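You operate a simulated robot arm through the tools that you are given. There is no shell and no other tool.

You run a simulated robot arm. Do the job below in one go: nothing can be reset, and whatever is moved stays where it is left.

JOB
Seal the open pack again and put it in the good tray.
Fine: lift it with the rocker and rock the pin down again.

Only the result counts: the job must be done as asked and must still hold three seconds after the hand-in. Knocking over, shifting, dropping, spilling or breaking anything else fails it. Lids that push on must go on centred and level and be pressed home; caps that screw on are set level and turned clockwise until they are tight.

ROBOT AND FRAMES
A 7-joint arm with a fingered hand, fixed in place. Base frame: the origin is on the floor under the middle of its stand, x ahead of it, y to its left, z up; the work surface is at about z = 74. Readings come in cm, degrees, newtons and seconds.
It reaches about 108.5 cm from its shoulder. Its first joint turns from -166.0 to 166.0 degrees. Payload 3.7 kg.
Tool frame: the origin (TCP) lies between the finger pads and is the grasp point; the fingertips stand 2.5 cm ahead of it; z points along the fingers, y is the line along which they close. The gripper opens to 8.8 cm; its body begins 2.9 cm behind the TCP. The gripper is a hand of 5 fingers: y runs from the thumb to the fingers, the wrist lies at [-1.3, -10.6, -17.4] in the tool frame, and closing takes about 1.5 s.
Orientation is told as [roll, pitch, yaw] about the base's x, y, z axes, in that order, counted from this pose: with the fingers straight down and the wrist toward the robot, the tool's x, y and z point along [0, 1, 0], [1, 0, 0] and [0, 0, -1] of the base frame.

CONTROLS
- The arm moves only by the tool drive_tool. Its argument "series" is a list that holds one entry, the list of rows, each a list of 7 numbers: the finger opening in cm, from 0 to 8.8, then the shift along the tool's x, y, z in cm, then the turn, a rotation vector about the tool's x, y, z in degrees. In form: [[[hand, dx, dy, dz, wx, wy, wz], ...]]. A call has 1 to 20 rows; each row is the pose to reach, as a shift and turn from the pose commanded when the call began, along the tool's axes at that moment. Rows are played at 5 a second. More than 5 cm and 8.6 degrees between two rows, or a gripper value outside its range, and nothing of the call is played. A pose out of reach is approached as far as the arm can. The call stops where the force on the tool passes 90 N (or 10 N more than at its start, if that is more) or the arm is blocked; 0.2 s more then pass. The fingers move at their own pace (about 10.8 cm/s each) and stop on an object; they squeeze with about 25 N. The grip force told is the motor's: it shows also when the fingers shut on nothing. Time passes only in rows, and 0.2 s behind the last, so rows that repeat a pose let the fingers close. It gives the time, the measured TCP pose, the force on the tool (base axes), the opening and the grip force at its end, in the units of the frame above (readings bear some noise), with the torque about the TCP (base axes, N m) and any sound that the robot's microphone picked up.
- Cameras (640 x 400 px; columns grow to the right, rows downward): "scene" is fixed at [39.75, 64.89, 148.7]; the picture's right is [-0.69, -0.72, 0.00], its down [-0.72, 0.69, -0.10] and it looks along [0.07, -0.07, -1.00] (base axes); focal length 214 px, centre (320, 200). "wrist" rides on the gripper at [5.9, -7.9, -10.5] in the tool frame; the picture's right is [-0.73, 0.32, -0.61], its down [-0.62, -0.68, 0.38] and it looks along [-0.29, 0.66, 0.70] (tool axes); focal length 234 px, centre (320, 200). There is no depth. A picture from a camera that has moved, and an enlarged one, comes with that camera's place and axes in the base frame and with its lens.
- grab_frame(camera): a new picture of that camera. It takes no simulated time.
- preshape(shape): the hand has 5 fingers and takes this shape, open, in about a second: jaw (thumb against the fingers, like two jaws); tri (thumb and two fingers); tip (a fingertip pinch); poke (one finger out to press); point (the index stretched); flat (the hand flat); cup (the hand cupped); fist (a fist). The gripper value then closes the fingers along that shape, each until it touches; the sizes above hold for jaw. It gives what a move gives, with no picture.
- inspect(camera, box): a new picture of the part [left, top, right, bottom] of that camera's present view, enlarged. It takes no simulated time.
- close_job(): hands the job in; it is judged then, once.

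Places have to be worked out from the pictures, the camera data and where the tool is seen. Open the gripper and draw the arm clear of the work before you hand the job in, unless the task says otherwise.

The tools are called after "Emit:" by a JSON object that holds its "api" and its "payload". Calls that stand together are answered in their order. drive_tool: Moves the arm, as the interface text tells. Its arguments: {"type":"object","properties":{"series":{"type":"array","items":{"type":"array","items":{"type":"array","items":{"type":"number"}}}}},"required":["series"]} The other tools are called the same way: preshape (shape) gives the hand a shape; grab_frame (camera) takes a picture; inspect (camera, box) takes an enlarged picture of a part of a camera's view; close_job () hands the job in.

At the start:

```text
time_s: 0.0
position: [39.06, 51.03, 109.37]
orientation: [0.0, 0.0, 0.0]
force: [0.7, -0.2, 0.2]
torque: [-0.01, 0.02, 0.0]
gripper_width: 8.75
grip_force: 0.0
shape: jaw
```

scene: 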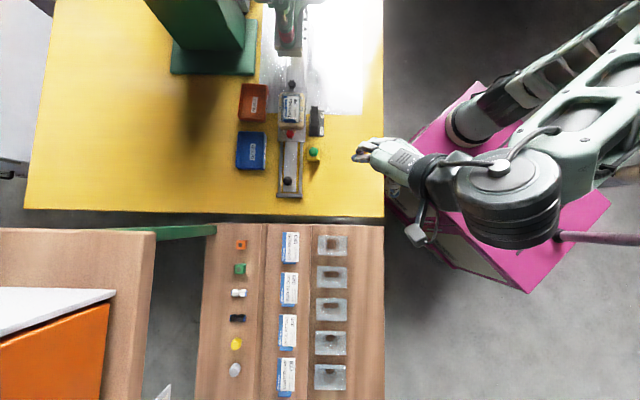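
wrist: 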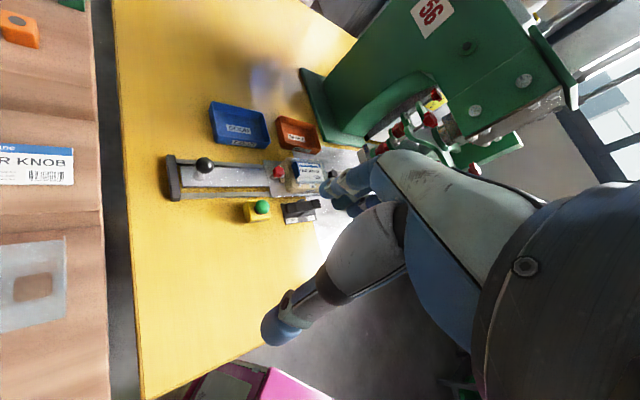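

I start by enlarging the area around the press and trays to see what the pieces are.

Emit:
{"api": "inspect", "payload": {"camera": "scene", "box": [220, 60, 350, 210]}}

Emit:
{"api": "inspect", "payload": {"camera": "wrist", "box": [150, 80, 370, 240]}}

Emit:
{"api": "inspect", "payload": {"camera": "wrist", "box": [290, 0, 590, 200]}}

Emit:
{"api": "inspect", "payload": {"camera": "scene", "box": [140, 0, 380, 150]}}

Emit:
{"api": "inspect", "payload": {"camera": "scene", "box": [200, 220, 390, 400]}}

```text
2.67 times, centred on (285, 135) of scene
camera zoom: at [39.75, 64.89, 148.7], right [-0.69, -0.72, 0.0], down [-0.72, 0.69, -0.1], along [0.07, -0.07, -1.0], focal length 572 px, centre (413, 373)
```

zoom: 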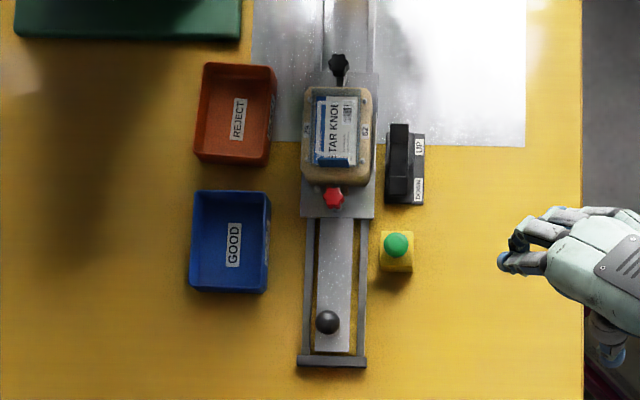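

```text
2.50 times, centred on (260, 160) of wrist
camera zoom: at [31.05, 56.88, 119.9], right [0.32, -0.73, 0.61], down [-0.68, -0.62, -0.38], along [0.66, -0.29, -0.7], focal length 585 px, centre (470, 300)
```

zoom: 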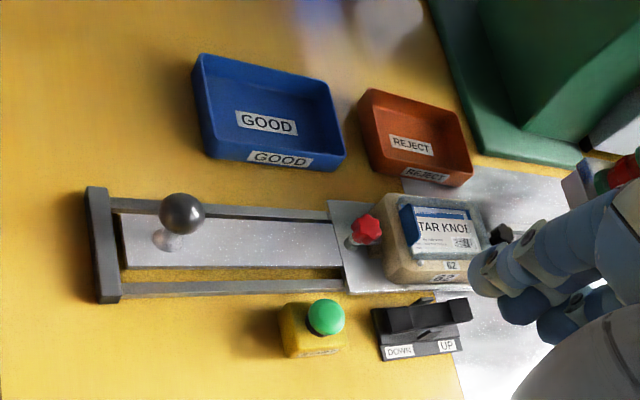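

```text
2.00 times, centred on (440, 100) of wrist
camera zoom: at [31.05, 56.88, 119.9], right [0.32, -0.73, 0.61], down [-0.68, -0.62, -0.38], along [0.66, -0.29, -0.7], focal length 468 px, centre (80, 400)
```

zoom: 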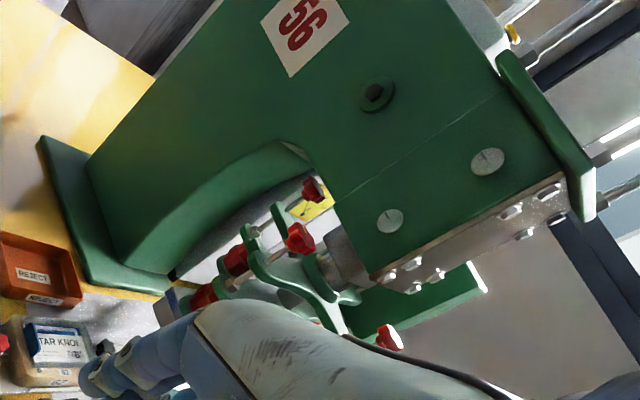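

```text
2.67 times, centred on (260, 75) of scene
camera zoom: at [39.75, 64.89, 148.7], right [-0.69, -0.72, 0.0], down [-0.72, 0.69, -0.1], along [0.07, -0.07, -1.0], focal length 572 px, centre (480, 533)
```

zoom: 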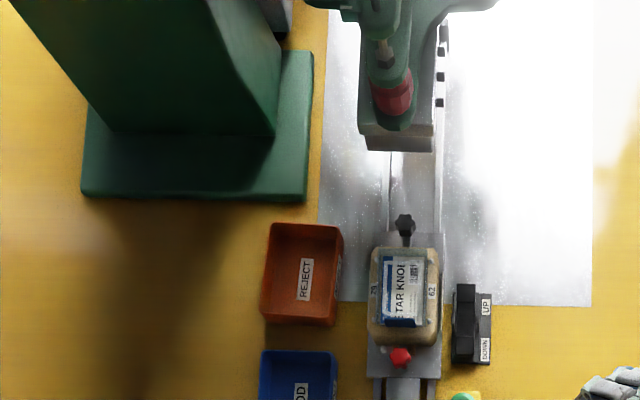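

```text
2.22 times, centred on (295, 310) of scene
camera zoom: at [39.75, 64.89, 148.7], right [-0.69, -0.72, 0.0], down [-0.72, 0.69, -0.1], along [0.07, -0.07, -1.0], focal length 477 px, centre (376, -44)
```

zoom: 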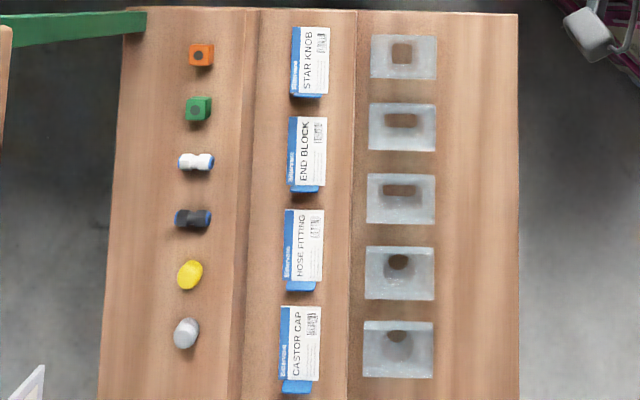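

The station is a sealing press: a sliding carriage with a nest, a ball handle, a green button, an UP/DOWN rocker, and two trays. I zoom further in on the nest, rocker and press.

Emit:
{"api": "inspect", "payload": {"camera": "wrist", "box": [270, 145, 350, 195]}}

Emit:
{"api": "inspect", "payload": {"camera": "wrist", "box": [240, 190, 336, 250]}}

Emit:
{"api": "inspect", "payload": {"camera": "wrist", "box": [340, 60, 500, 160]}}

Emit:
{"api": "inspect", "payload": {"camera": "scene", "box": [260, 70, 340, 120]}}

Emit:
{"api": "inspect", "payload": {"camera": "scene", "box": [230, 0, 374, 90]}}

Emit:
{"api": "inspect", "payload": {"camera": "scene", "box": [230, 120, 342, 200]}}

```text
8.00 times, centred on (310, 170) of wrist
camera zoom: at [31.05, 56.88, 119.9], right [0.32, -0.73, 0.61], down [-0.68, -0.62, -0.38], along [0.66, -0.29, -0.7], focal length 1873 px, centre (400, 440)
```

zoom: 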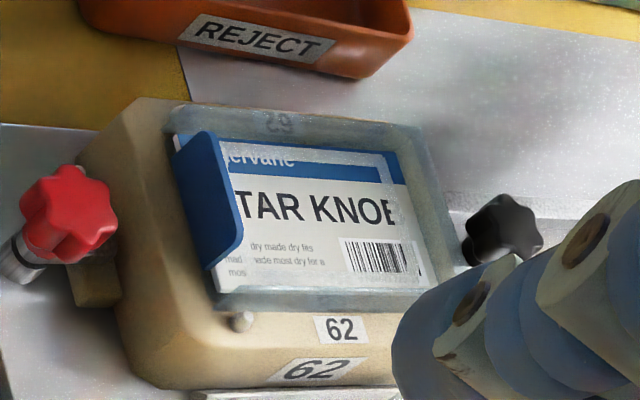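

```text
6.67 times, centred on (288, 220) of wrist
camera zoom: at [31.05, 56.88, 119.9], right [0.32, -0.73, 0.61], down [-0.68, -0.62, -0.38], along [0.66, -0.29, -0.7], focal length 1561 px, centre (533, 67)
```

zoom: 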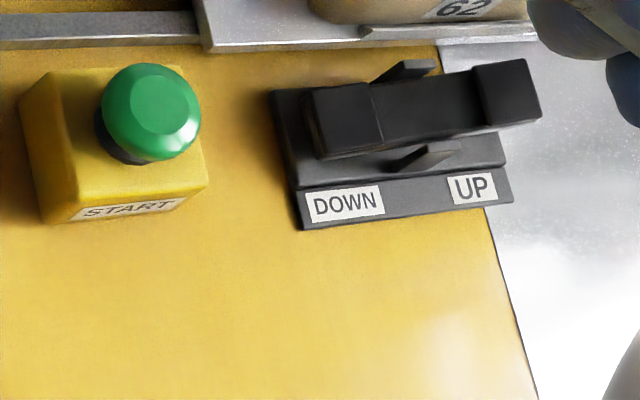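

```text
4.00 times, centred on (420, 110) of wrist
camera zoom: at [31.05, 56.88, 119.9], right [0.32, -0.73, 0.61], down [-0.68, -0.62, -0.38], along [0.66, -0.29, -0.7], focal length 937 px, centre (-80, 560)
```

zoom: 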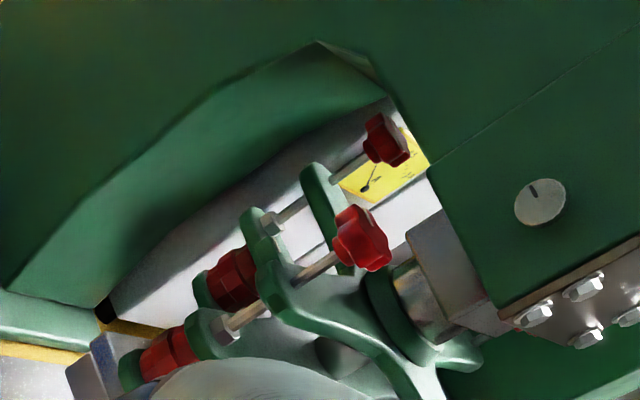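

```text
8.00 times, centred on (300, 95) of scene
camera zoom: at [39.75, 64.89, 148.7], right [-0.69, -0.72, 0.0], down [-0.72, 0.69, -0.1], along [0.07, -0.07, -1.0], focal length 1716 px, centre (480, 1040)
```

zoom: 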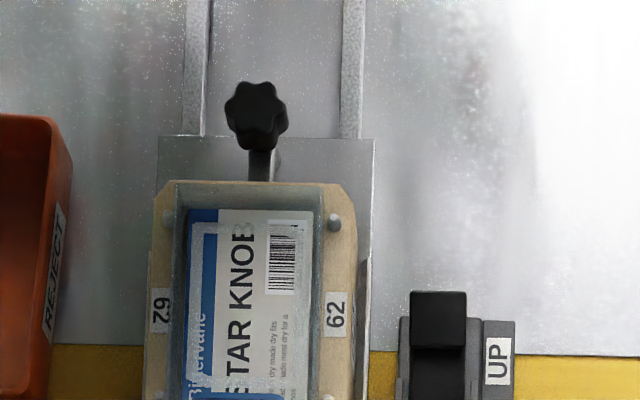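

```text
4.44 times, centred on (302, 45) of scene
camera zoom: at [39.75, 64.89, 148.7], right [-0.69, -0.72, 0.0], down [-0.72, 0.69, -0.1], along [0.07, -0.07, -1.0], focal length 953 px, centre (400, 889)
```

zoom: 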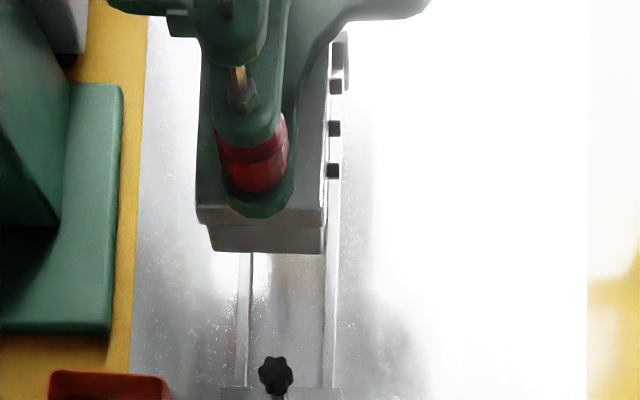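

```text
5.00 times, centred on (286, 160) of scene
camera zoom: at [39.75, 64.89, 148.7], right [-0.69, -0.72, 0.0], down [-0.72, 0.69, -0.1], along [0.07, -0.07, -1.0], focal length 1072 px, centre (490, 400)
```

zoom: 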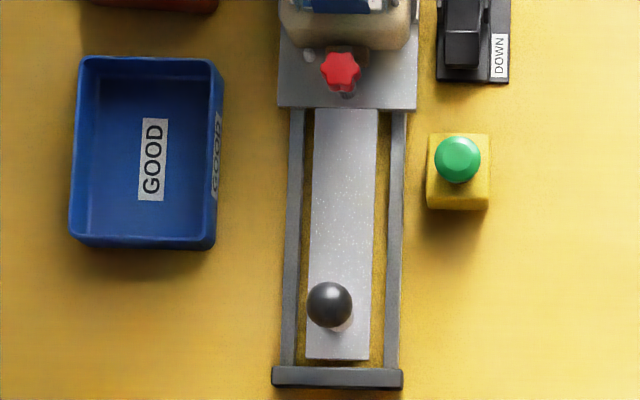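

The nest holds a clear blister over the STAR KNOB card with a blue flap at one end; the carriage is at the loading position, the ball handle is around (56, 63, 81), START around (58, 50.5, 79). I move the hand toward the station at a safe height for closer wrist pictures.

Emit:
{"api": "drive_tool", "payload": {"series": [[[8.8, -2, 4, 1.5, 0, 0, 0], [8.8, -4, 8, 3, 0, 0, 0], [8.8, -6, 12, 5, 0, 0, 0], [8.8, -8, 16, 7, 0, 0, 0], [8.8, -10, 19, 8, 0, 0, 0], [8.8, -11, 21, 9, 0, 0, 0]]]}}

Emit:
{"api": "grab_frame", "payload": {"camera": "wrist"}}

Emit:
{"api": "grab_frame", "payload": {"camera": "scene"}}

```text
time_s: 1.4
position: [59.86, 40.35, 100.3]
orientation: [0.0, 0.1, 0.0]
force: [0.7, -0.7, 0.7]
torque: [-0.02, 0.01, 0.01]
gripper_width: 8.77
grip_force: 0.0
shape: jaw
```

```text
taken
camera wrist: at [51.9, 46.17, 110.95], right [0.32, -0.73, 0.61], down [-0.68, -0.62, -0.38], along [0.66, -0.29, -0.7], focal length 234 px, centre (320, 200)
```

wrist: 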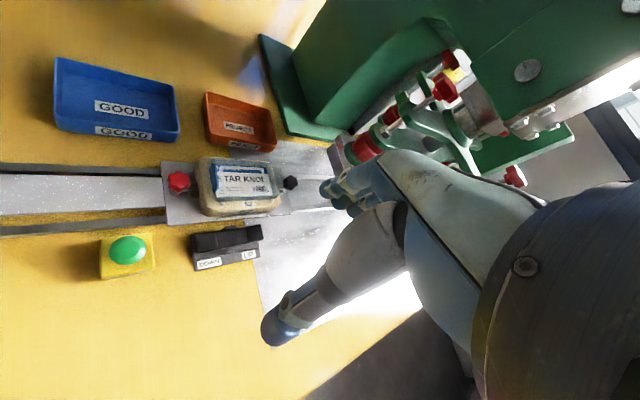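

```text
taken
```

scene: 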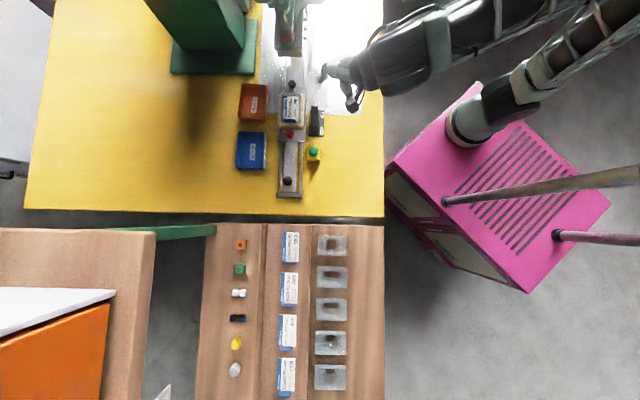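

Emit:
{"api": "inspect", "payload": {"camera": "wrist", "box": [190, 145, 302, 215]}}

Emit:
{"api": "inspect", "payload": {"camera": "wrist", "box": [90, 210, 282, 330]}}

Emit:
{"api": "inspect", "payload": {"camera": "wrist", "box": [310, 20, 534, 160]}}

Emit:
{"api": "inspect", "payload": {"camera": "scene", "box": [275, 85, 315, 135]}}

```text
5.71 times, centred on (246, 180) of wrist
camera zoom: at [51.9, 46.17, 110.95], right [0.32, -0.73, 0.61], down [-0.68, -0.62, -0.38], along [0.66, -0.29, -0.7], focal length 1338 px, centre (743, 314)
```

zoom: 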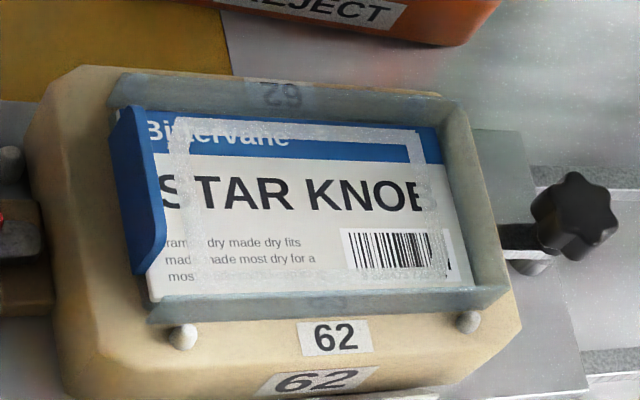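

```text
3.33 times, centred on (186, 270) of wrist
camera zoom: at [51.9, 46.17, 110.95], right [0.32, -0.73, 0.61], down [-0.68, -0.62, -0.38], along [0.66, -0.29, -0.7], focal length 781 px, centre (767, -33)
```

zoom: 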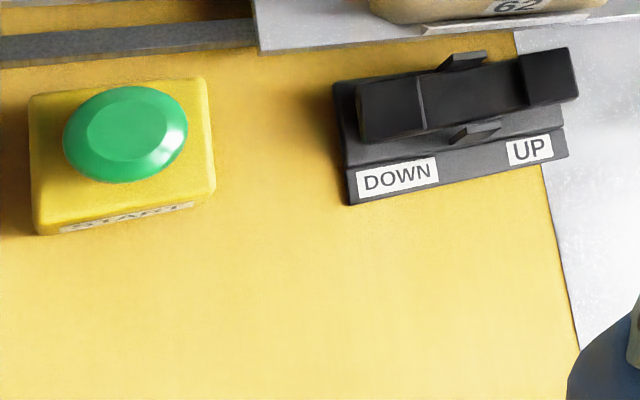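

```text
2.86 times, centred on (422, 90) of wrist
camera zoom: at [51.9, 46.17, 110.95], right [0.32, -0.73, 0.61], down [-0.68, -0.62, -0.38], along [0.66, -0.29, -0.7], focal length 669 px, centre (29, 514)
```

zoom: 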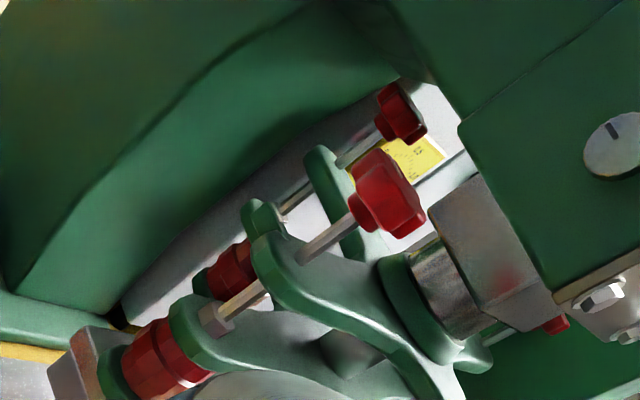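

```text
8.00 times, centred on (295, 110) of scene
camera zoom: at [39.75, 64.89, 148.7], right [-0.69, -0.72, 0.0], down [-0.72, 0.69, -0.1], along [0.07, -0.07, -1.0], focal length 1716 px, centre (520, 920)
```

zoom: 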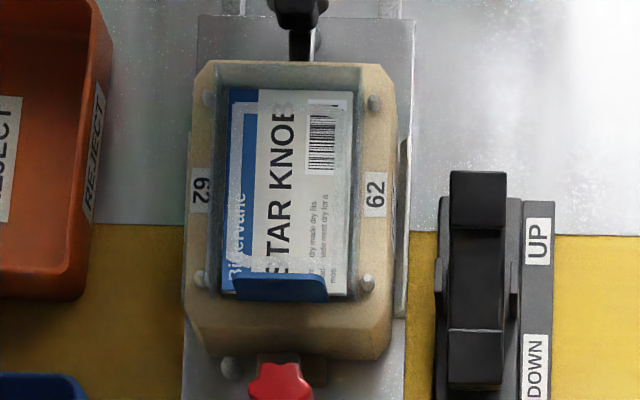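

The card lies in its nest (about 73, 46, 80) with an upright blue grip tab toward the handle; the rocker is in DOWN with its UP end raised at about (68, 40, 80). I turn the hand in line with the rails (yaw -44.5°) and move above the ball handle.

Emit:
{"api": "drive_tool", "payload": {"series": [[[8.8, 3, -0.5, 1, 0, 0, 7.5], [8.8, 7, -1, 2, 0, 0, 15], [8.8, 11, -2, 4, 0, 0, 22.5], [8.8, 15, -3, 6, 0, 0, 30], [8.8, 19, -3.5, 7, 0, 0, 37.5], [8.8, 23, -4, 8, 0, 0, 44.5], [8.8, 23, -4, 8, 0, 0, 44.5]]]}}

Emit:
{"api": "grab_frame", "payload": {"camera": "wrist"}}

Emit:
{"api": "inspect", "payload": {"camera": "scene", "box": [220, 80, 380, 210]}}

```text
time_s: 3.0
position: [56.05, 63.49, 92.25]
orientation: [-0.1, 0.0, -44.5]
force: [0.7, 0.7, 0.0]
torque: [0.01, 0.01, -0.02]
gripper_width: 8.75
grip_force: 0.1
shape: jaw
```

```text
taken
camera wrist: at [54.38, 73.25, 102.92], right [-0.28, -0.74, 0.61], down [-0.92, 0.03, -0.38], along [0.27, -0.67, -0.7], focal length 234 px, centre (320, 200)
```

wrist: 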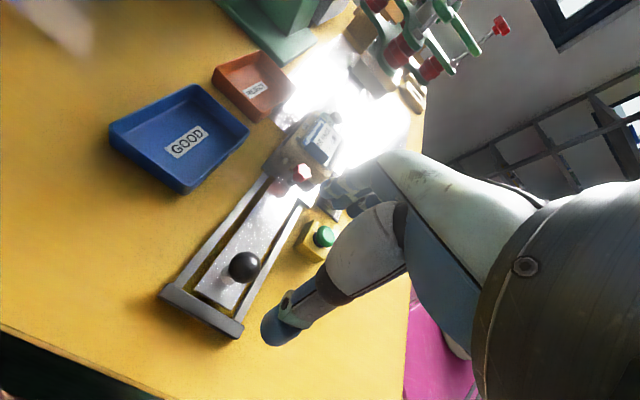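

```text
3.08 times, centred on (300, 145) of scene
camera zoom: at [39.75, 64.89, 148.7], right [-0.69, -0.72, 0.0], down [-0.72, 0.69, -0.1], along [0.07, -0.07, -1.0], focal length 660 px, centre (382, 369)
```

zoom: 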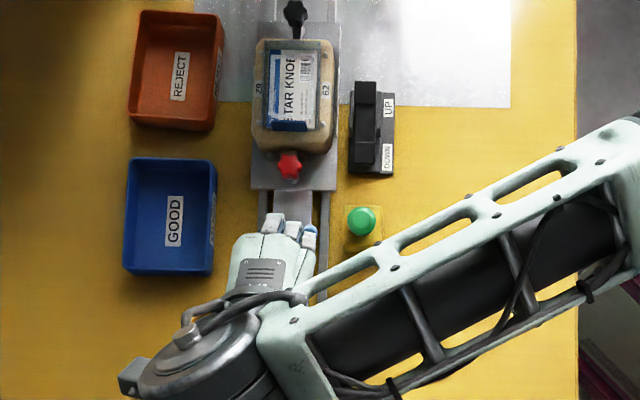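

The ball centre works out at about (56.6, 63.65, 80). I zoom in to judge the stem and tongue height before descending.

Emit:
{"api": "inspect", "payload": {"camera": "wrist", "box": [150, 220, 310, 340]}}

Emit:
{"api": "inspect", "payload": {"camera": "wrist", "box": [250, 90, 410, 190]}}

Emit:
{"api": "inspect", "payload": {"camera": "wrist", "box": [320, 0, 540, 130]}}

```text
3.33 times, centred on (230, 280) of wrist
camera zoom: at [54.38, 73.25, 102.92], right [-0.28, -0.74, 0.61], down [-0.92, 0.03, -0.38], along [0.27, -0.67, -0.7], focal length 781 px, centre (620, -67)
```

zoom: 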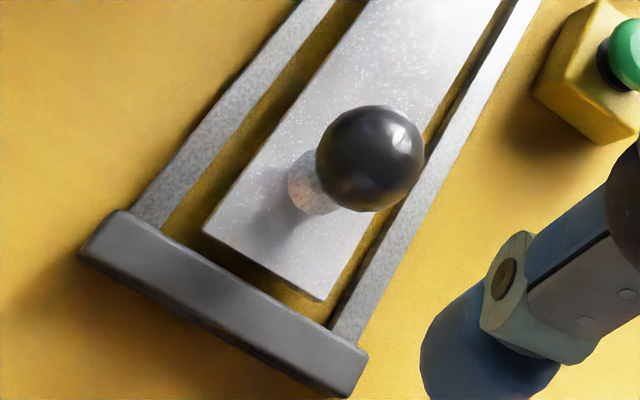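

```text
4.00 times, centred on (330, 140) of wrist
camera zoom: at [54.38, 73.25, 102.92], right [-0.28, -0.74, 0.61], down [-0.92, 0.03, -0.38], along [0.27, -0.67, -0.7], focal length 937 px, centre (280, 440)
```

zoom: 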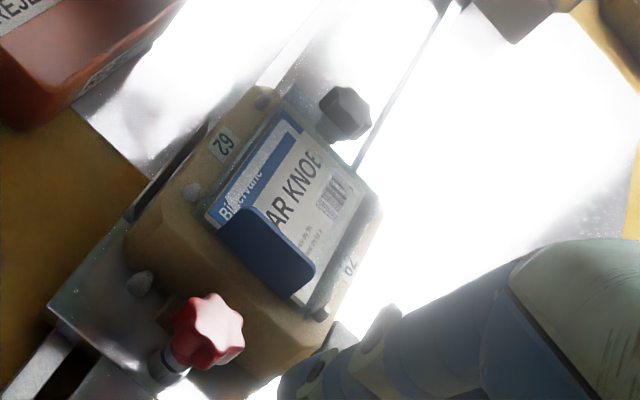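

```text
2.91 times, centred on (430, 65) of wrist
camera zoom: at [54.38, 73.25, 102.92], right [-0.28, -0.74, 0.61], down [-0.92, 0.03, -0.38], along [0.27, -0.67, -0.7], focal length 681 px, centre (0, 593)
```

zoom: 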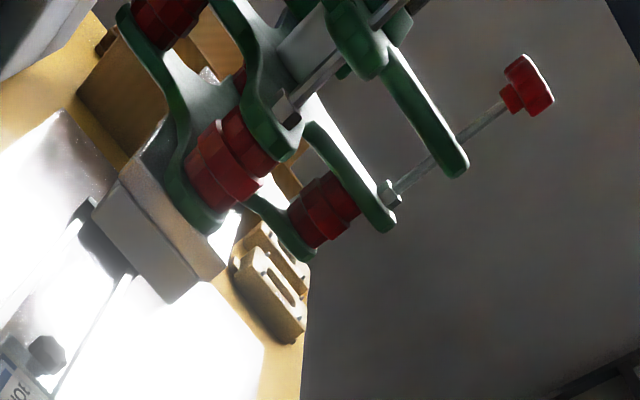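

The ball is about 3 cm wide on a short stem, with the tongue at about z = 75.7, so there is room for the fingertips around the ball. I descend partway and check.

Emit:
{"api": "drive_tool", "payload": {"series": [[[8.0, 0.2, 0.1, 3, 0, 0, 0], [7.5, 0.4, 0.2, 5, 0, 0, 0], [7.5, 0.5, 0.3, 7, 0, 0, 0], [7.5, 0.5, 0.3, 7, 0, 0, 0]]]}}

Emit:
{"api": "grab_frame", "payload": {"camera": "wrist"}}

Emit:
{"api": "inspect", "payload": {"camera": "scene", "box": [240, 130, 340, 210]}}

```text
time_s: 4.0
position: [56.57, 63.53, 85.47]
orientation: [-0.1, -0.1, -44.5]
force: [-1.1, -0.6, 1.1]
torque: [-0.01, -0.01, -0.02]
gripper_width: 7.5
grip_force: 0.1
shape: jaw
```

```text
taken
camera wrist: at [54.96, 73.14, 96.04], right [-0.28, -0.74, 0.61], down [-0.92, 0.03, -0.38], along [0.27, -0.67, -0.7], focal length 234 px, centre (320, 200)
```

wrist: 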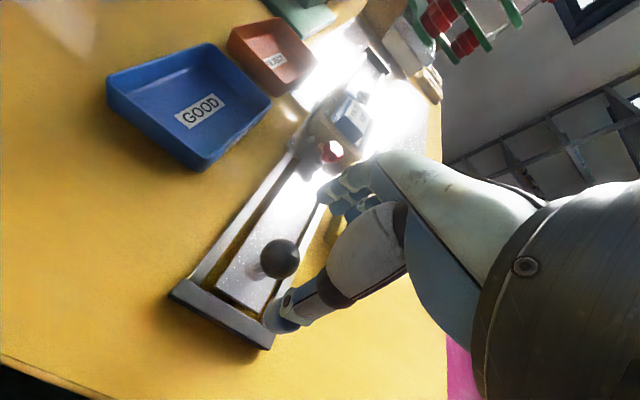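

```text
5.00 times, centred on (290, 170) of scene
camera zoom: at [39.75, 64.89, 148.7], right [-0.69, -0.72, 0.0], down [-0.72, 0.69, -0.1], along [0.07, -0.07, -1.0], focal length 1072 px, centre (470, 350)
```

zoom: 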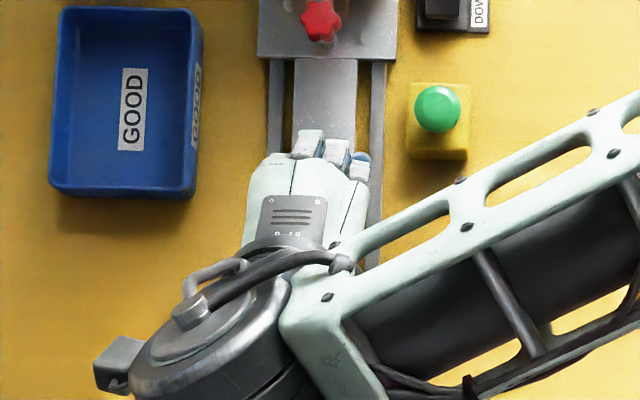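

The ball stays at about (56.6, 63.6, 80), right beneath the TCP. I lower to z≈80.3 and close on it.

Emit:
{"api": "drive_tool", "payload": {"series": [[[7.5, 0, 0, 2.5, 0, 0, 0], [7.5, 0, 0, 4, 0, 0, 0], [7.5, 0, 0, 5.1, 0, 0, 0], [7.5, 0, 0, 5.1, 0, 0, 0]]]}}

Emit:
{"api": "grab_frame", "payload": {"camera": "wrist"}}

```text
time_s: 5.0
position: [56.64, 63.13, 80.28]
orientation: [-0.1, 0.0, -44.6]
force: [-0.3, 0.2, 0.6]
torque: [-0.01, 0.03, -0.05]
gripper_width: 7.53
grip_force: 0.1
shape: jaw
```

```text
taken
camera wrist: at [55.05, 72.91, 90.93], right [-0.28, -0.74, 0.61], down [-0.92, 0.03, -0.38], along [0.27, -0.67, -0.7], focal length 234 px, centre (320, 200)
```

wrist: 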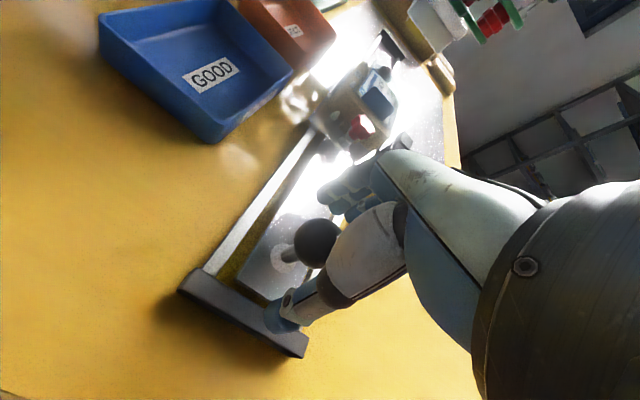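

The ball sits at the TCP in the picture. I close the hand on it.

Emit:
{"api": "drive_tool", "payload": {"series": [[[4, 0, 0, 0, 0, 0, 0], [2, 0, 0, 0, 0, 0, 0], [0, 0, 0, 0, 0, 0, 0], [0, 0, 0, 0, 0, 0, 0], [0, 0, 0, 0, 0, 0, 0], [0, 0, 0, 0, 0, 0, 0], [0, 0, 0, 0, 0, 0, 0], [0, 0, 0, 0, 0, 0, 0]]]}}

Emit:
{"api": "grab_frame", "payload": {"camera": "wrist"}}

```text
time_s: 6.8
position: [56.58, 63.22, 80.22]
orientation: [-0.1, 0.0, -44.4]
force: [-6.5, -0.2, -20.5]
torque: [-0.09, -0.04, -0.02]
gripper_width: 1.25
grip_force: 24.8
shape: jaw
```

```text
taken
camera wrist: at [55.03, 72.96, 90.82], right [-0.28, -0.74, 0.61], down [-0.92, 0.03, -0.38], along [0.27, -0.67, -0.7], focal length 234 px, centre (320, 200)
```

wrist: 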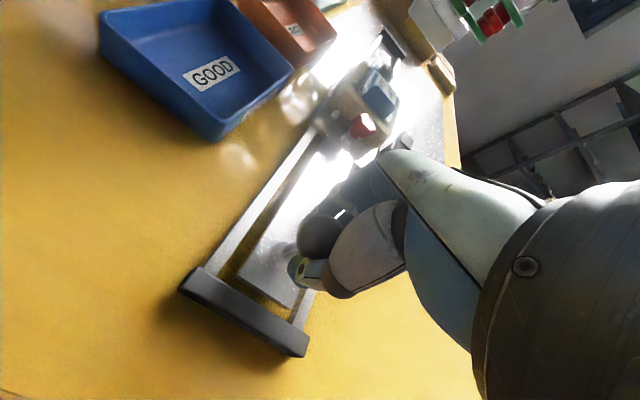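

The fingers are closed round the ball's underside and stem (width 1.25). I ease the squeeze to a loose cage and start pushing the carriage along the rails.

Emit:
{"api": "drive_tool", "payload": {"series": [[[1.6, 0, 0, 0, 0, 0, 0], [1.6, 0, 0.5, 0, 0, 0, 0], [1.6, 0, 1.2, 0, 0, 0, 0], [1.6, 0, 2, 0, 0, 0, 0], [1.6, 0, 3, 0, 0, 0, 0], [1.6, 0, 4, 0, 0, 0, 0], [1.6, 0, 5, 0, 0, 0, 0], [1.6, 0, 5, 0, 0, 0, 0]]]}}

Emit:
{"api": "inspect", "payload": {"camera": "scene", "box": [220, 30, 380, 210]}}

Emit:
{"api": "grab_frame", "payload": {"camera": "wrist"}}

```text
time_s: 8.6
position: [60.2, 59.65, 80.21]
orientation: [-0.1, 0.0, -44.4]
force: [-0.4, 0.2, -0.3]
torque: [0.0, -0.01, 0.01]
gripper_width: 1.6
grip_force: 0.0
shape: jaw
```

```text
2.22 times, centred on (300, 120) of scene
camera zoom: at [39.75, 64.89, 148.7], right [-0.69, -0.72, 0.0], down [-0.72, 0.69, -0.1], along [0.07, -0.07, -1.0], focal length 477 px, centre (364, 378)
```

zoom: 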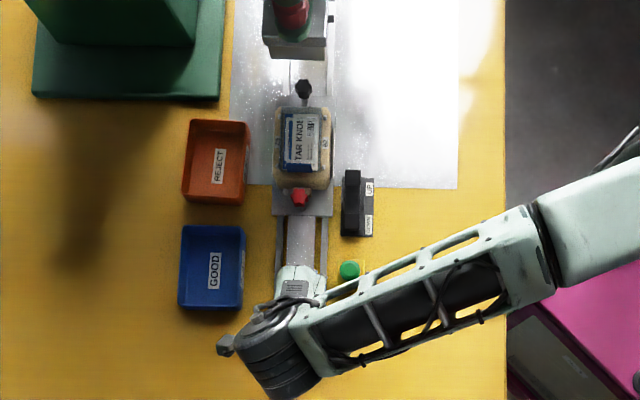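

```text
taken
camera wrist: at [58.53, 69.4, 90.79], right [-0.28, -0.74, 0.61], down [-0.92, 0.03, -0.38], along [0.27, -0.67, -0.7], focal length 234 px, centre (320, 200)
```

wrist: 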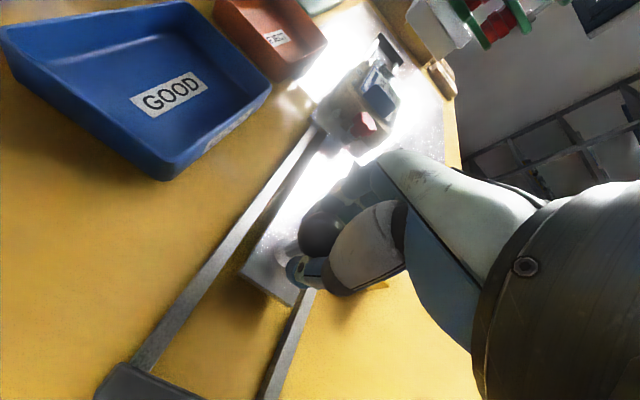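

The carriage slides freely with the ball caged. I keep pushing along the rail.

Emit:
{"api": "drive_tool", "payload": {"series": [[[1.6, 0, 1, 0, 0, 0, 0], [1.6, 0, 2, 0, 0, 0, 0], [1.6, 0, 3, 0, 0, 0, 0], [1.6, 0, 4, 0, 0, 0, 0], [1.6, 0, 5, 0, 0, 0, 0], [1.6, 0, 6, 0, 0, 0, 0], [1.6, 0, 7, 0, 0, 0, 0], [1.6, 0, 8, 0, 0, 0, 0], [1.6, 0, 9, 0, 0, 0, 0], [1.6, 0, 10, 0, 0, 0, 0], [1.6, 0, 10, 0, 0, 0, 0]]]}}

Emit:
{"api": "inspect", "payload": {"camera": "scene", "box": [220, 10, 380, 190]}}

Emit:
{"api": "grab_frame", "payload": {"camera": "wrist"}}

```text
time_s: 11.0
position: [67.22, 52.78, 80.22]
orientation: [0.0, -0.1, -44.5]
force: [-1.1, 0.7, -0.3]
torque: [0.03, 0.0, 0.0]
gripper_width: 1.62
grip_force: 0.1
shape: jaw
```

```text
2.22 times, centred on (300, 100) of scene
camera zoom: at [39.75, 64.89, 148.7], right [-0.69, -0.72, 0.0], down [-0.72, 0.69, -0.1], along [0.07, -0.07, -1.0], focal length 477 px, centre (364, 422)
```

zoom: 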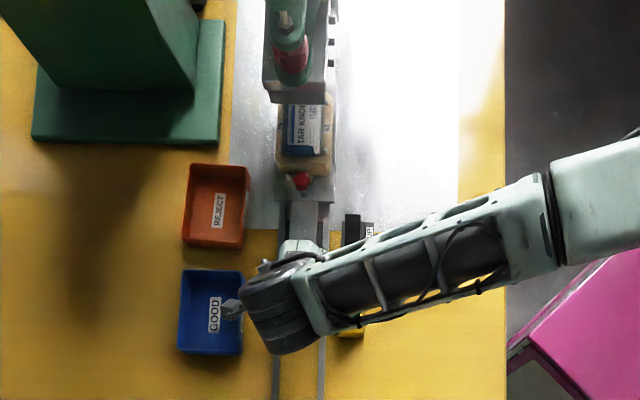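

```text
taken
camera wrist: at [65.59, 62.38, 90.81], right [-0.28, -0.74, 0.61], down [-0.92, 0.03, -0.38], along [0.27, -0.67, -0.7], focal length 234 px, centre (320, 200)
```

wrist: 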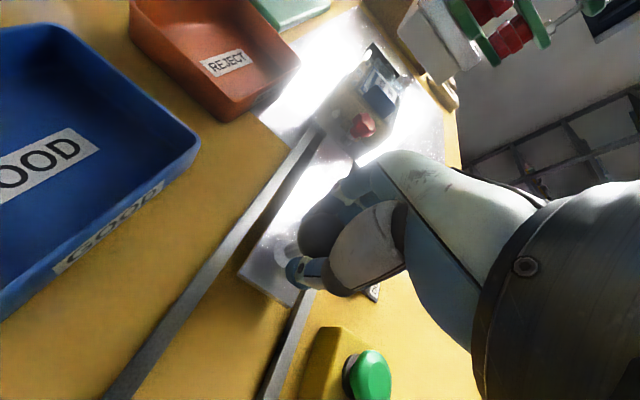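

The nest is just coming to the press platen's front edge. I check the clearance of the tab and platen before going further.

Emit:
{"api": "inspect", "payload": {"camera": "wrist", "box": [300, 0, 540, 150]}}

Emit:
{"api": "inspect", "payload": {"camera": "scene", "box": [260, 0, 340, 100]}}

```text
2.67 times, centred on (420, 75) of wrist
camera zoom: at [65.59, 62.38, 90.81], right [-0.28, -0.74, 0.61], down [-0.92, 0.03, -0.38], along [0.27, -0.67, -0.7], focal length 624 px, centre (53, 533)
```

zoom: 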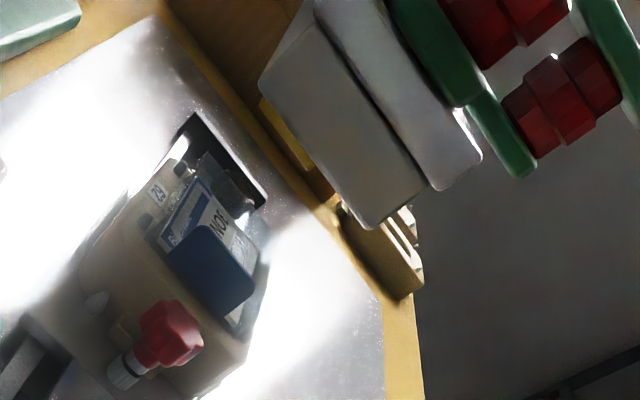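

```text
4.00 times, centred on (300, 50) of scene
camera zoom: at [39.75, 64.89, 148.7], right [-0.69, -0.72, 0.0], down [-0.72, 0.69, -0.1], along [0.07, -0.07, -1.0], focal length 858 px, centre (400, 800)
```

zoom: 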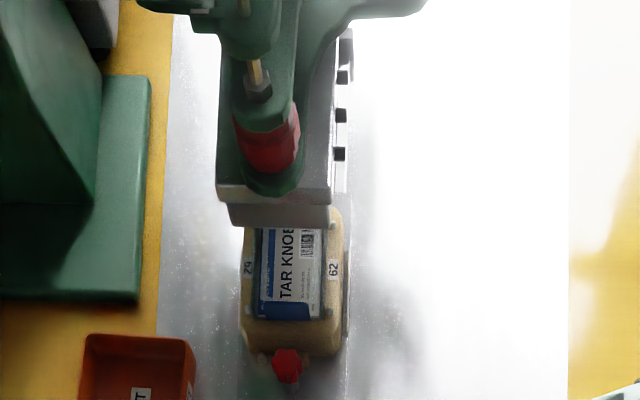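

The platen hangs well above the nest, so the tab clears. I push on more slowly toward the far stop, watching the force.

Emit:
{"api": "drive_tool", "payload": {"series": [[[1.6, 0, 0.7, 0, 0, 0, 0], [1.6, 0, 1.4, 0, 0, 0, 0], [1.6, 0, 2.1, 0, 0, 0, 0], [1.6, 0, 2.8, 0, 0, 0, 0], [1.6, 0, 3.5, 0, 0, 0, 0], [1.6, 0, 4.2, 0, 0, 0, 0], [1.6, 0, 5, 0, 0, 0, 0], [1.6, 0, 5, 0, 0, 0, 0]]]}}

Emit:
{"api": "inspect", "payload": {"camera": "wrist", "box": [300, 0, 540, 150]}}

Emit:
{"api": "inspect", "payload": {"camera": "scene", "box": [240, 0, 360, 150]}}

```text
time_s: 12.8
position: [70.91, 49.02, 80.28]
orientation: [0.1, 0.0, -44.4]
force: [-0.4, 0.7, -0.4]
torque: [0.0, 0.01, 0.0]
gripper_width: 1.62
grip_force: 0.1
shape: jaw
```

```text
2.67 times, centred on (420, 75) of wrist
camera zoom: at [69.21, 58.74, 90.81], right [-0.28, -0.74, 0.61], down [-0.92, 0.03, -0.38], along [0.27, -0.67, -0.7], focal length 624 px, centre (53, 533)
```

zoom: 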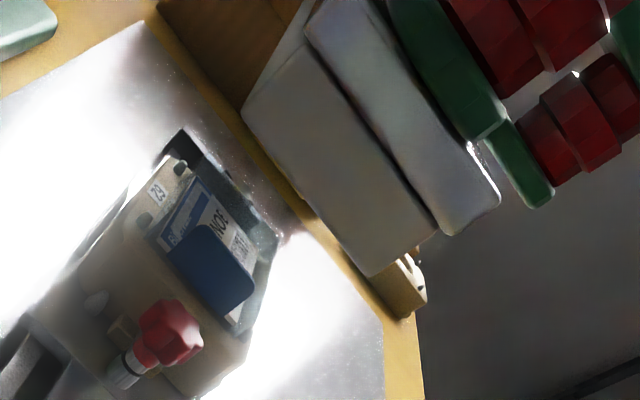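

```text
2.67 times, centred on (300, 75) of scene
camera zoom: at [39.75, 64.89, 148.7], right [-0.69, -0.72, 0.0], down [-0.72, 0.69, -0.1], along [0.07, -0.07, -1.0], focal length 572 px, centre (373, 533)
```

zoom: 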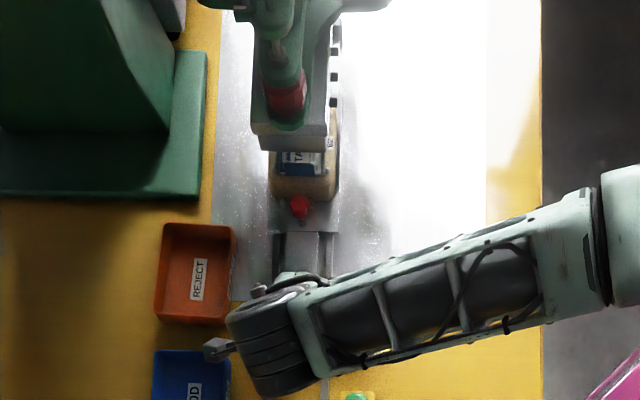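

No resistance yet; the platen underside is about z = 85 and well ahead of the hand. I continue slowly to the stop.

Emit:
{"api": "drive_tool", "payload": {"series": [[[1.6, 0, 0.6, 0, 0, 0, 0], [1.6, 0, 1.2, 0, 0, 0, 0], [1.6, 0, 1.8, 0, 0, 0, 0], [1.6, 0, 2.4, 0, 0, 0, 0], [1.6, 0, 3.0, 0, 0, 0, 0], [1.6, 0, 3.6, 0, 0, 0, 0], [1.6, 0, 4.2, 0, 0, 0, 0], [1.6, 0, 4.2, 0, 0, 0, 0]]]}}

Emit:
{"api": "inspect", "payload": {"camera": "wrist", "box": [300, 0, 540, 150]}}

Emit:
{"api": "inspect", "payload": {"camera": "scene", "box": [240, 0, 360, 150]}}

```text
time_s: 14.6
position: [73.97, 46.2, 80.19]
orientation: [0.0, 0.0, -44.5]
force: [-1.5, -0.2, -0.1]
torque: [0.0, 0.01, 0.01]
gripper_width: 1.62
grip_force: 0.1
shape: jaw
```

```text
2.67 times, centred on (420, 75) of wrist
camera zoom: at [72.26, 55.88, 90.81], right [-0.28, -0.74, 0.61], down [-0.92, 0.03, -0.38], along [0.27, -0.67, -0.7], focal length 624 px, centre (53, 533)
```

zoom: 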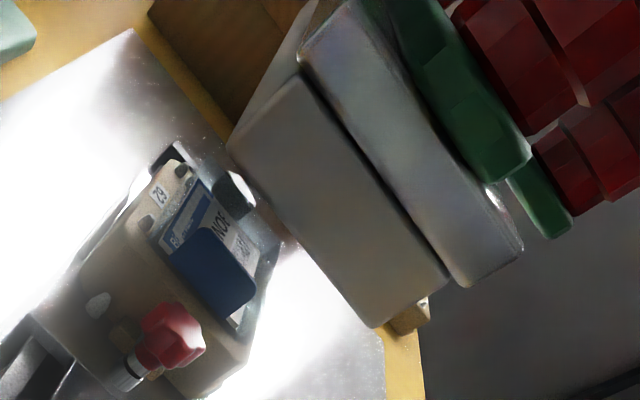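

```text
2.67 times, centred on (300, 75) of scene
camera zoom: at [39.75, 64.89, 148.7], right [-0.69, -0.72, 0.0], down [-0.72, 0.69, -0.1], along [0.07, -0.07, -1.0], focal length 572 px, centre (373, 533)
```

zoom: 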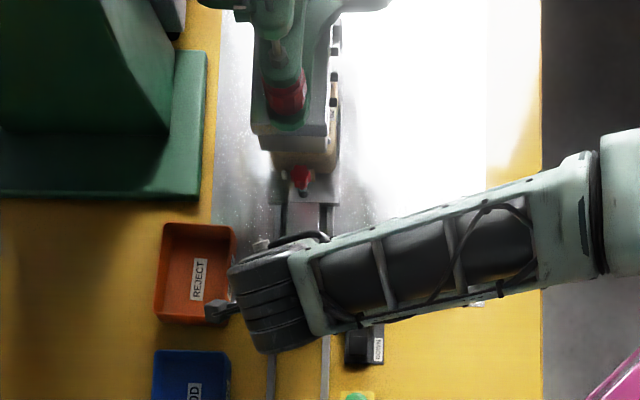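

Still free sliding (force near zero). I keep creeping toward the end stop.

Emit:
{"api": "drive_tool", "payload": {"series": [[[1.6, 0, 0.5, 0, 0, 0, 0], [1.6, 0, 1.0, 0, 0, 0, 0], [1.6, 0, 1.5, 0, 0, 0, 0], [1.6, 0, 2.0, 0, 0, 0, 0], [1.6, 0, 2.5, 0, 0, 0, 0], [1.6, 0, 3.0, 0, 0, 0, 0], [1.6, 0, 3.5, 0, 0, 0, 0], [1.6, 0, 4.0, 0, 0, 0, 0], [1.6, 0, 4.0, 0, 0, 0, 0]]]}}

Emit:
{"api": "inspect", "payload": {"camera": "wrist", "box": [300, 0, 540, 150]}}

Emit:
{"api": "inspect", "payload": {"camera": "scene", "box": [240, 0, 360, 150]}}

```text
time_s: 16.6
position: [76.71, 43.36, 80.35]
orientation: [0.1, -0.1, -44.5]
force: [-0.7, 0.1, -1.1]
torque: [-0.01, 0.02, 0.02]
gripper_width: 1.63
grip_force: 0.1
shape: jaw
```

```text
2.67 times, centred on (420, 75) of wrist
camera zoom: at [75.06, 53.11, 90.88], right [-0.28, -0.74, 0.61], down [-0.92, 0.03, -0.38], along [0.27, -0.67, -0.7], focal length 624 px, centre (53, 533)
```

zoom: 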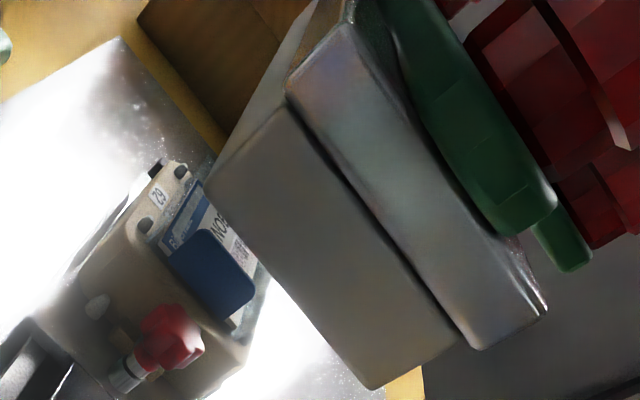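

```text
2.67 times, centred on (300, 75) of scene
camera zoom: at [39.75, 64.89, 148.7], right [-0.69, -0.72, 0.0], down [-0.72, 0.69, -0.1], along [0.07, -0.07, -1.0], focal length 572 px, centre (373, 533)
```

zoom: 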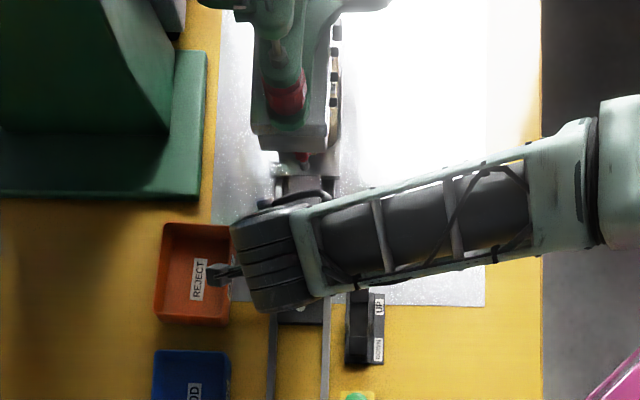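

Still no stop after 28 cm of travel; the hand remains clear of the platen. I creep on.

Emit:
{"api": "drive_tool", "payload": {"series": [[[1.6, 0, 0.4, 0, 0, 0, 0], [1.6, 0, 0.8, 0, 0, 0, 0], [1.6, 0, 1.2, 0, 0, 0, 0], [1.6, 0, 1.6, 0, 0, 0, 0], [1.6, 0, 2.0, 0, 0, 0, 0], [1.6, 0, 2.4, 0, 0, 0, 0], [1.6, 0, 2.8, 0, 0, 0, 0], [1.6, 0, 3.2, 0, 0, 0, 0], [1.6, 0, 3.2, 0, 0, 0, 0]]]}}

Emit:
{"api": "grab_frame", "payload": {"camera": "wrist"}}

Emit:
{"api": "inspect", "payload": {"camera": "scene", "box": [240, 0, 360, 150]}}

```text
time_s: 18.6
position: [78.81, 41.31, 80.2]
orientation: [0.0, 0.0, -44.3]
force: [-12.4, 12.8, -0.7]
torque: [-0.02, 0.02, -0.02]
gripper_width: 3.72
grip_force: 0.0
shape: jaw
```

```text
taken
camera wrist: at [77.29, 51.05, 90.92], right [-0.28, -0.74, 0.61], down [-0.92, 0.03, -0.38], along [0.27, -0.67, -0.7], focal length 234 px, centre (320, 200)
```

wrist: 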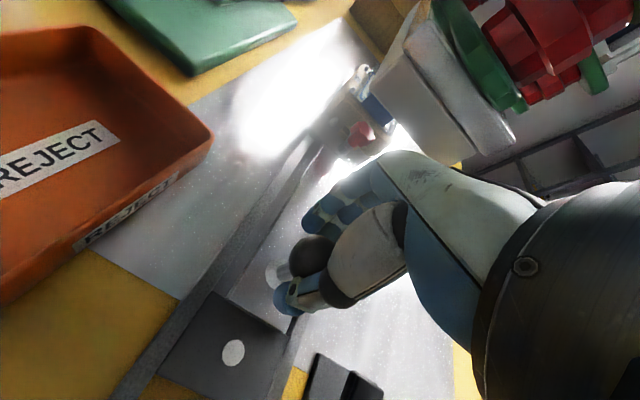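

```text
2.67 times, centred on (300, 75) of scene
camera zoom: at [39.75, 64.89, 148.7], right [-0.69, -0.72, 0.0], down [-0.72, 0.69, -0.1], along [0.07, -0.07, -1.0], focal length 572 px, centre (373, 533)
```

zoom: 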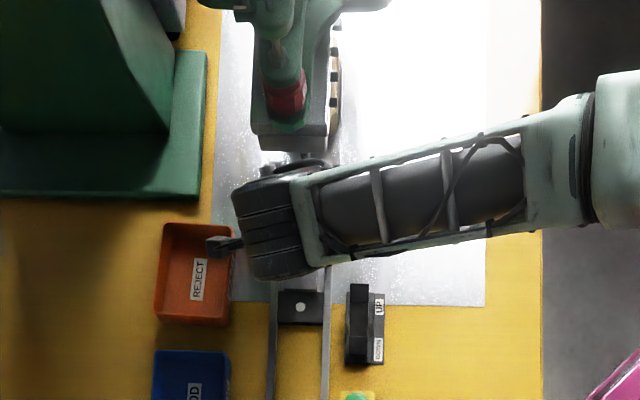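

The force rose to about 18 N and the fingers spread: the carriage has met something. I check that it is the end stop and not the tab against the platen.

Emit:
{"api": "inspect", "payload": {"camera": "wrist", "box": [280, 40, 480, 165]}}

Emit:
{"api": "inspect", "payload": {"camera": "wrist", "box": [130, 200, 390, 400]}}

Emit:
{"api": "inspect", "payload": {"camera": "scene", "box": [275, 0, 335, 70]}}

```text
3.20 times, centred on (380, 102) of wrist
camera zoom: at [77.29, 51.05, 90.92], right [-0.28, -0.74, 0.61], down [-0.92, 0.03, -0.38], along [0.27, -0.67, -0.7], focal length 749 px, centre (128, 512)
```

zoom: 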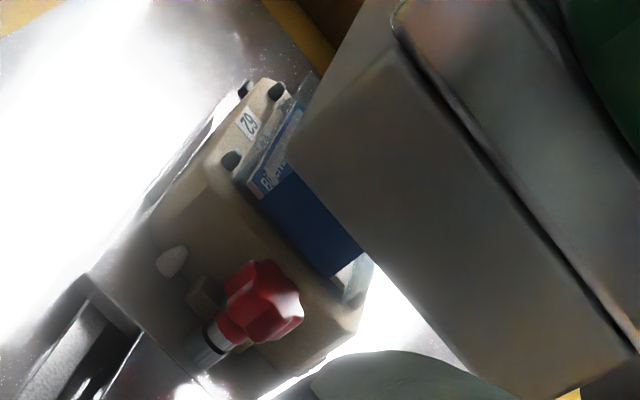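

```text
2.00 times, centred on (260, 300) of wrist
camera zoom: at [77.29, 51.05, 90.92], right [-0.28, -0.74, 0.61], down [-0.92, 0.03, -0.38], along [0.27, -0.67, -0.7], focal length 468 px, centre (440, 0)
```

zoom: 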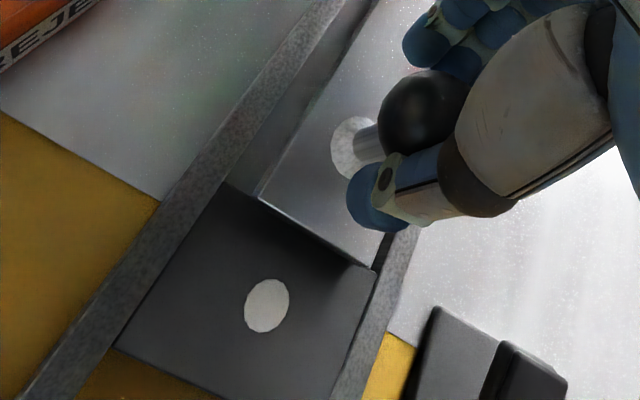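

```text
5.71 times, centred on (305, 35) of scene
camera zoom: at [39.75, 64.89, 148.7], right [-0.69, -0.72, 0.0], down [-0.72, 0.69, -0.1], along [0.07, -0.07, -1.0], focal length 1226 px, centre (406, 1143)
```

zoom: 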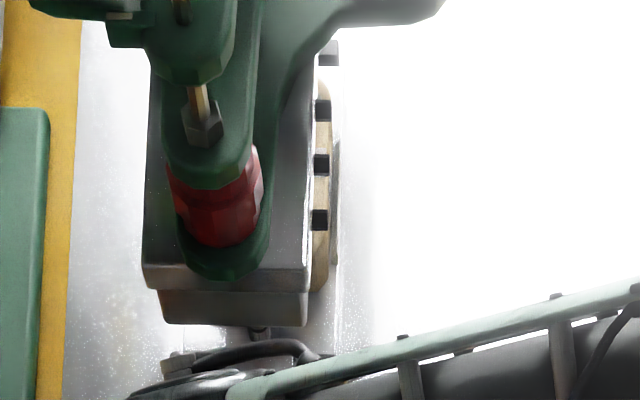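

The ball moved 30 cm to about (78.05, 42.55), the nest sits against the far stop bar, and the tab (top about z = 83) passes below the platen, so this is the end stop. I open the hand, centre over the ball again and lift away.

Emit:
{"api": "drive_tool", "payload": {"series": [[[5, 0, 0, 0, 0, 0, 0], [7.5, 0, 0, 0, 0, 0, 0], [7.5, 0, 0, 0, 0, 0, 0], [7.5, 0, 0, 0, 0, 0, 0], [7.5, 0, -0.7, 0, 0, 0, 0], [7.5, 0, -1.4, 0, 0, 0, 0], [7.5, 0, -1.4, 0, 0, 0, 0]]]}}

Emit:
{"api": "grab_frame", "payload": {"camera": "wrist"}}

```text
time_s: 20.2
position: [77.95, 42.12, 80.27]
orientation: [0.0, 0.0, -44.5]
force: [-1.0, 0.3, 0.6]
torque: [-0.02, 0.02, 0.03]
gripper_width: 7.49
grip_force: 0.2
shape: jaw
```

```text
taken
camera wrist: at [76.32, 51.86, 90.84], right [-0.28, -0.74, 0.61], down [-0.92, 0.03, -0.38], along [0.27, -0.67, -0.7], focal length 234 px, centre (320, 200)
```

wrist: 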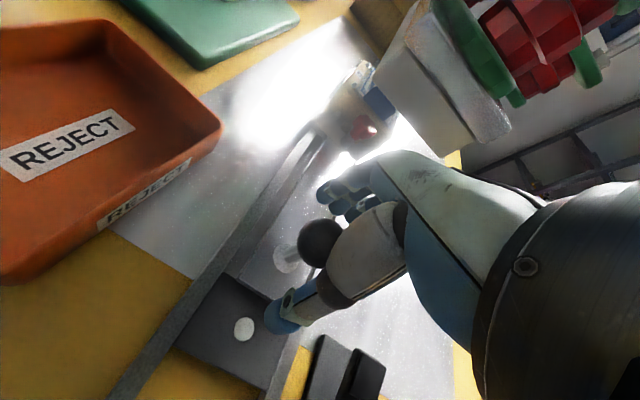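

The ball is centred between the open fingers. I rise above it, then back off along the rail and up.

Emit:
{"api": "drive_tool", "payload": {"series": [[[7.5, 0, 0, -2, 0, 0, 0], [7.5, 0, 0, -4, 0, 0, 0], [7.5, 0, 0, -6, 0, 0, 0], [7.5, 0, -3, -9, 0, 0, 0], [7.5, 0, -7, -11, 0, 0, 0], [7.5, 0, -11, -13, 0, 0, 0], [7.5, -1, -15, -15, 0, 0, 0], [7.5, -3, -18, -16, 0, 0, 0], [7.5, -6, -20, -16, 0, 0, 0], [7.5, -8, -20, -16, 0, 0, 0]]]}}

Emit:
{"api": "preshape", "payload": {"shape": "poke"}}

Emit:
{"api": "grab_frame", "payload": {"camera": "wrist"}}

Emit:
{"api": "grab_frame", "payload": {"camera": "scene"}}

```text
time_s: 22.4
position: [58.24, 50.58, 96.22]
orientation: [-0.1, 0.0, -44.4]
force: [-0.4, -0.4, -0.7]
torque: [0.02, 0.02, -0.02]
gripper_width: 7.49
grip_force: 0.0
shape: jaw
```

```text
time_s: 23.3
position: [58.4, 50.5, 96.2]
orientation: [-0.1, 0.0, -44.5]
force: [0.3, 0.1, 1.0]
torque: [0.05, 0.0, -0.01]
gripper_width: 0.01
grip_force: 0.0
shape: poke
```

```text
taken
camera wrist: at [56.74, 60.21, 106.79], right [-0.28, -0.74, 0.61], down [-0.92, 0.03, -0.38], along [0.27, -0.67, -0.7], focal length 234 px, centre (320, 200)
```

wrist: 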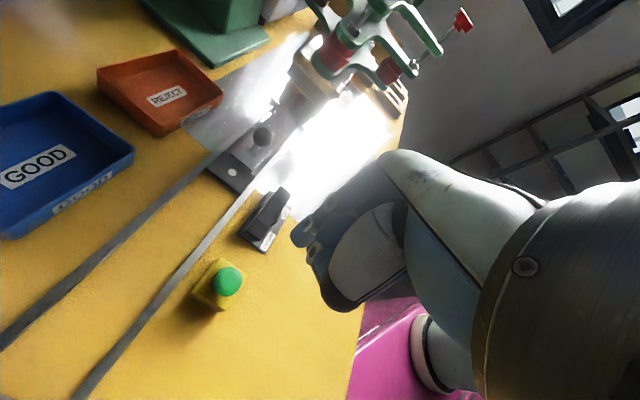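

```text
taken
```

scene: 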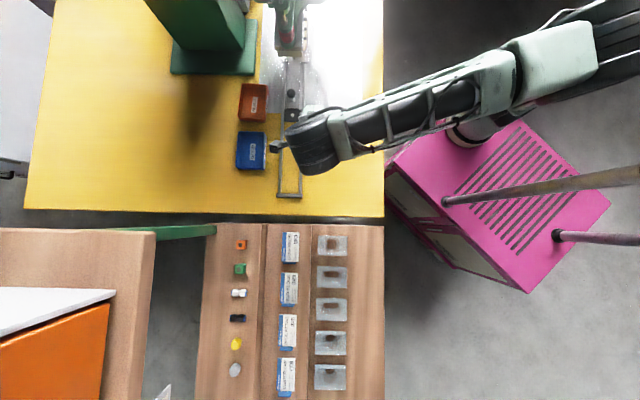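

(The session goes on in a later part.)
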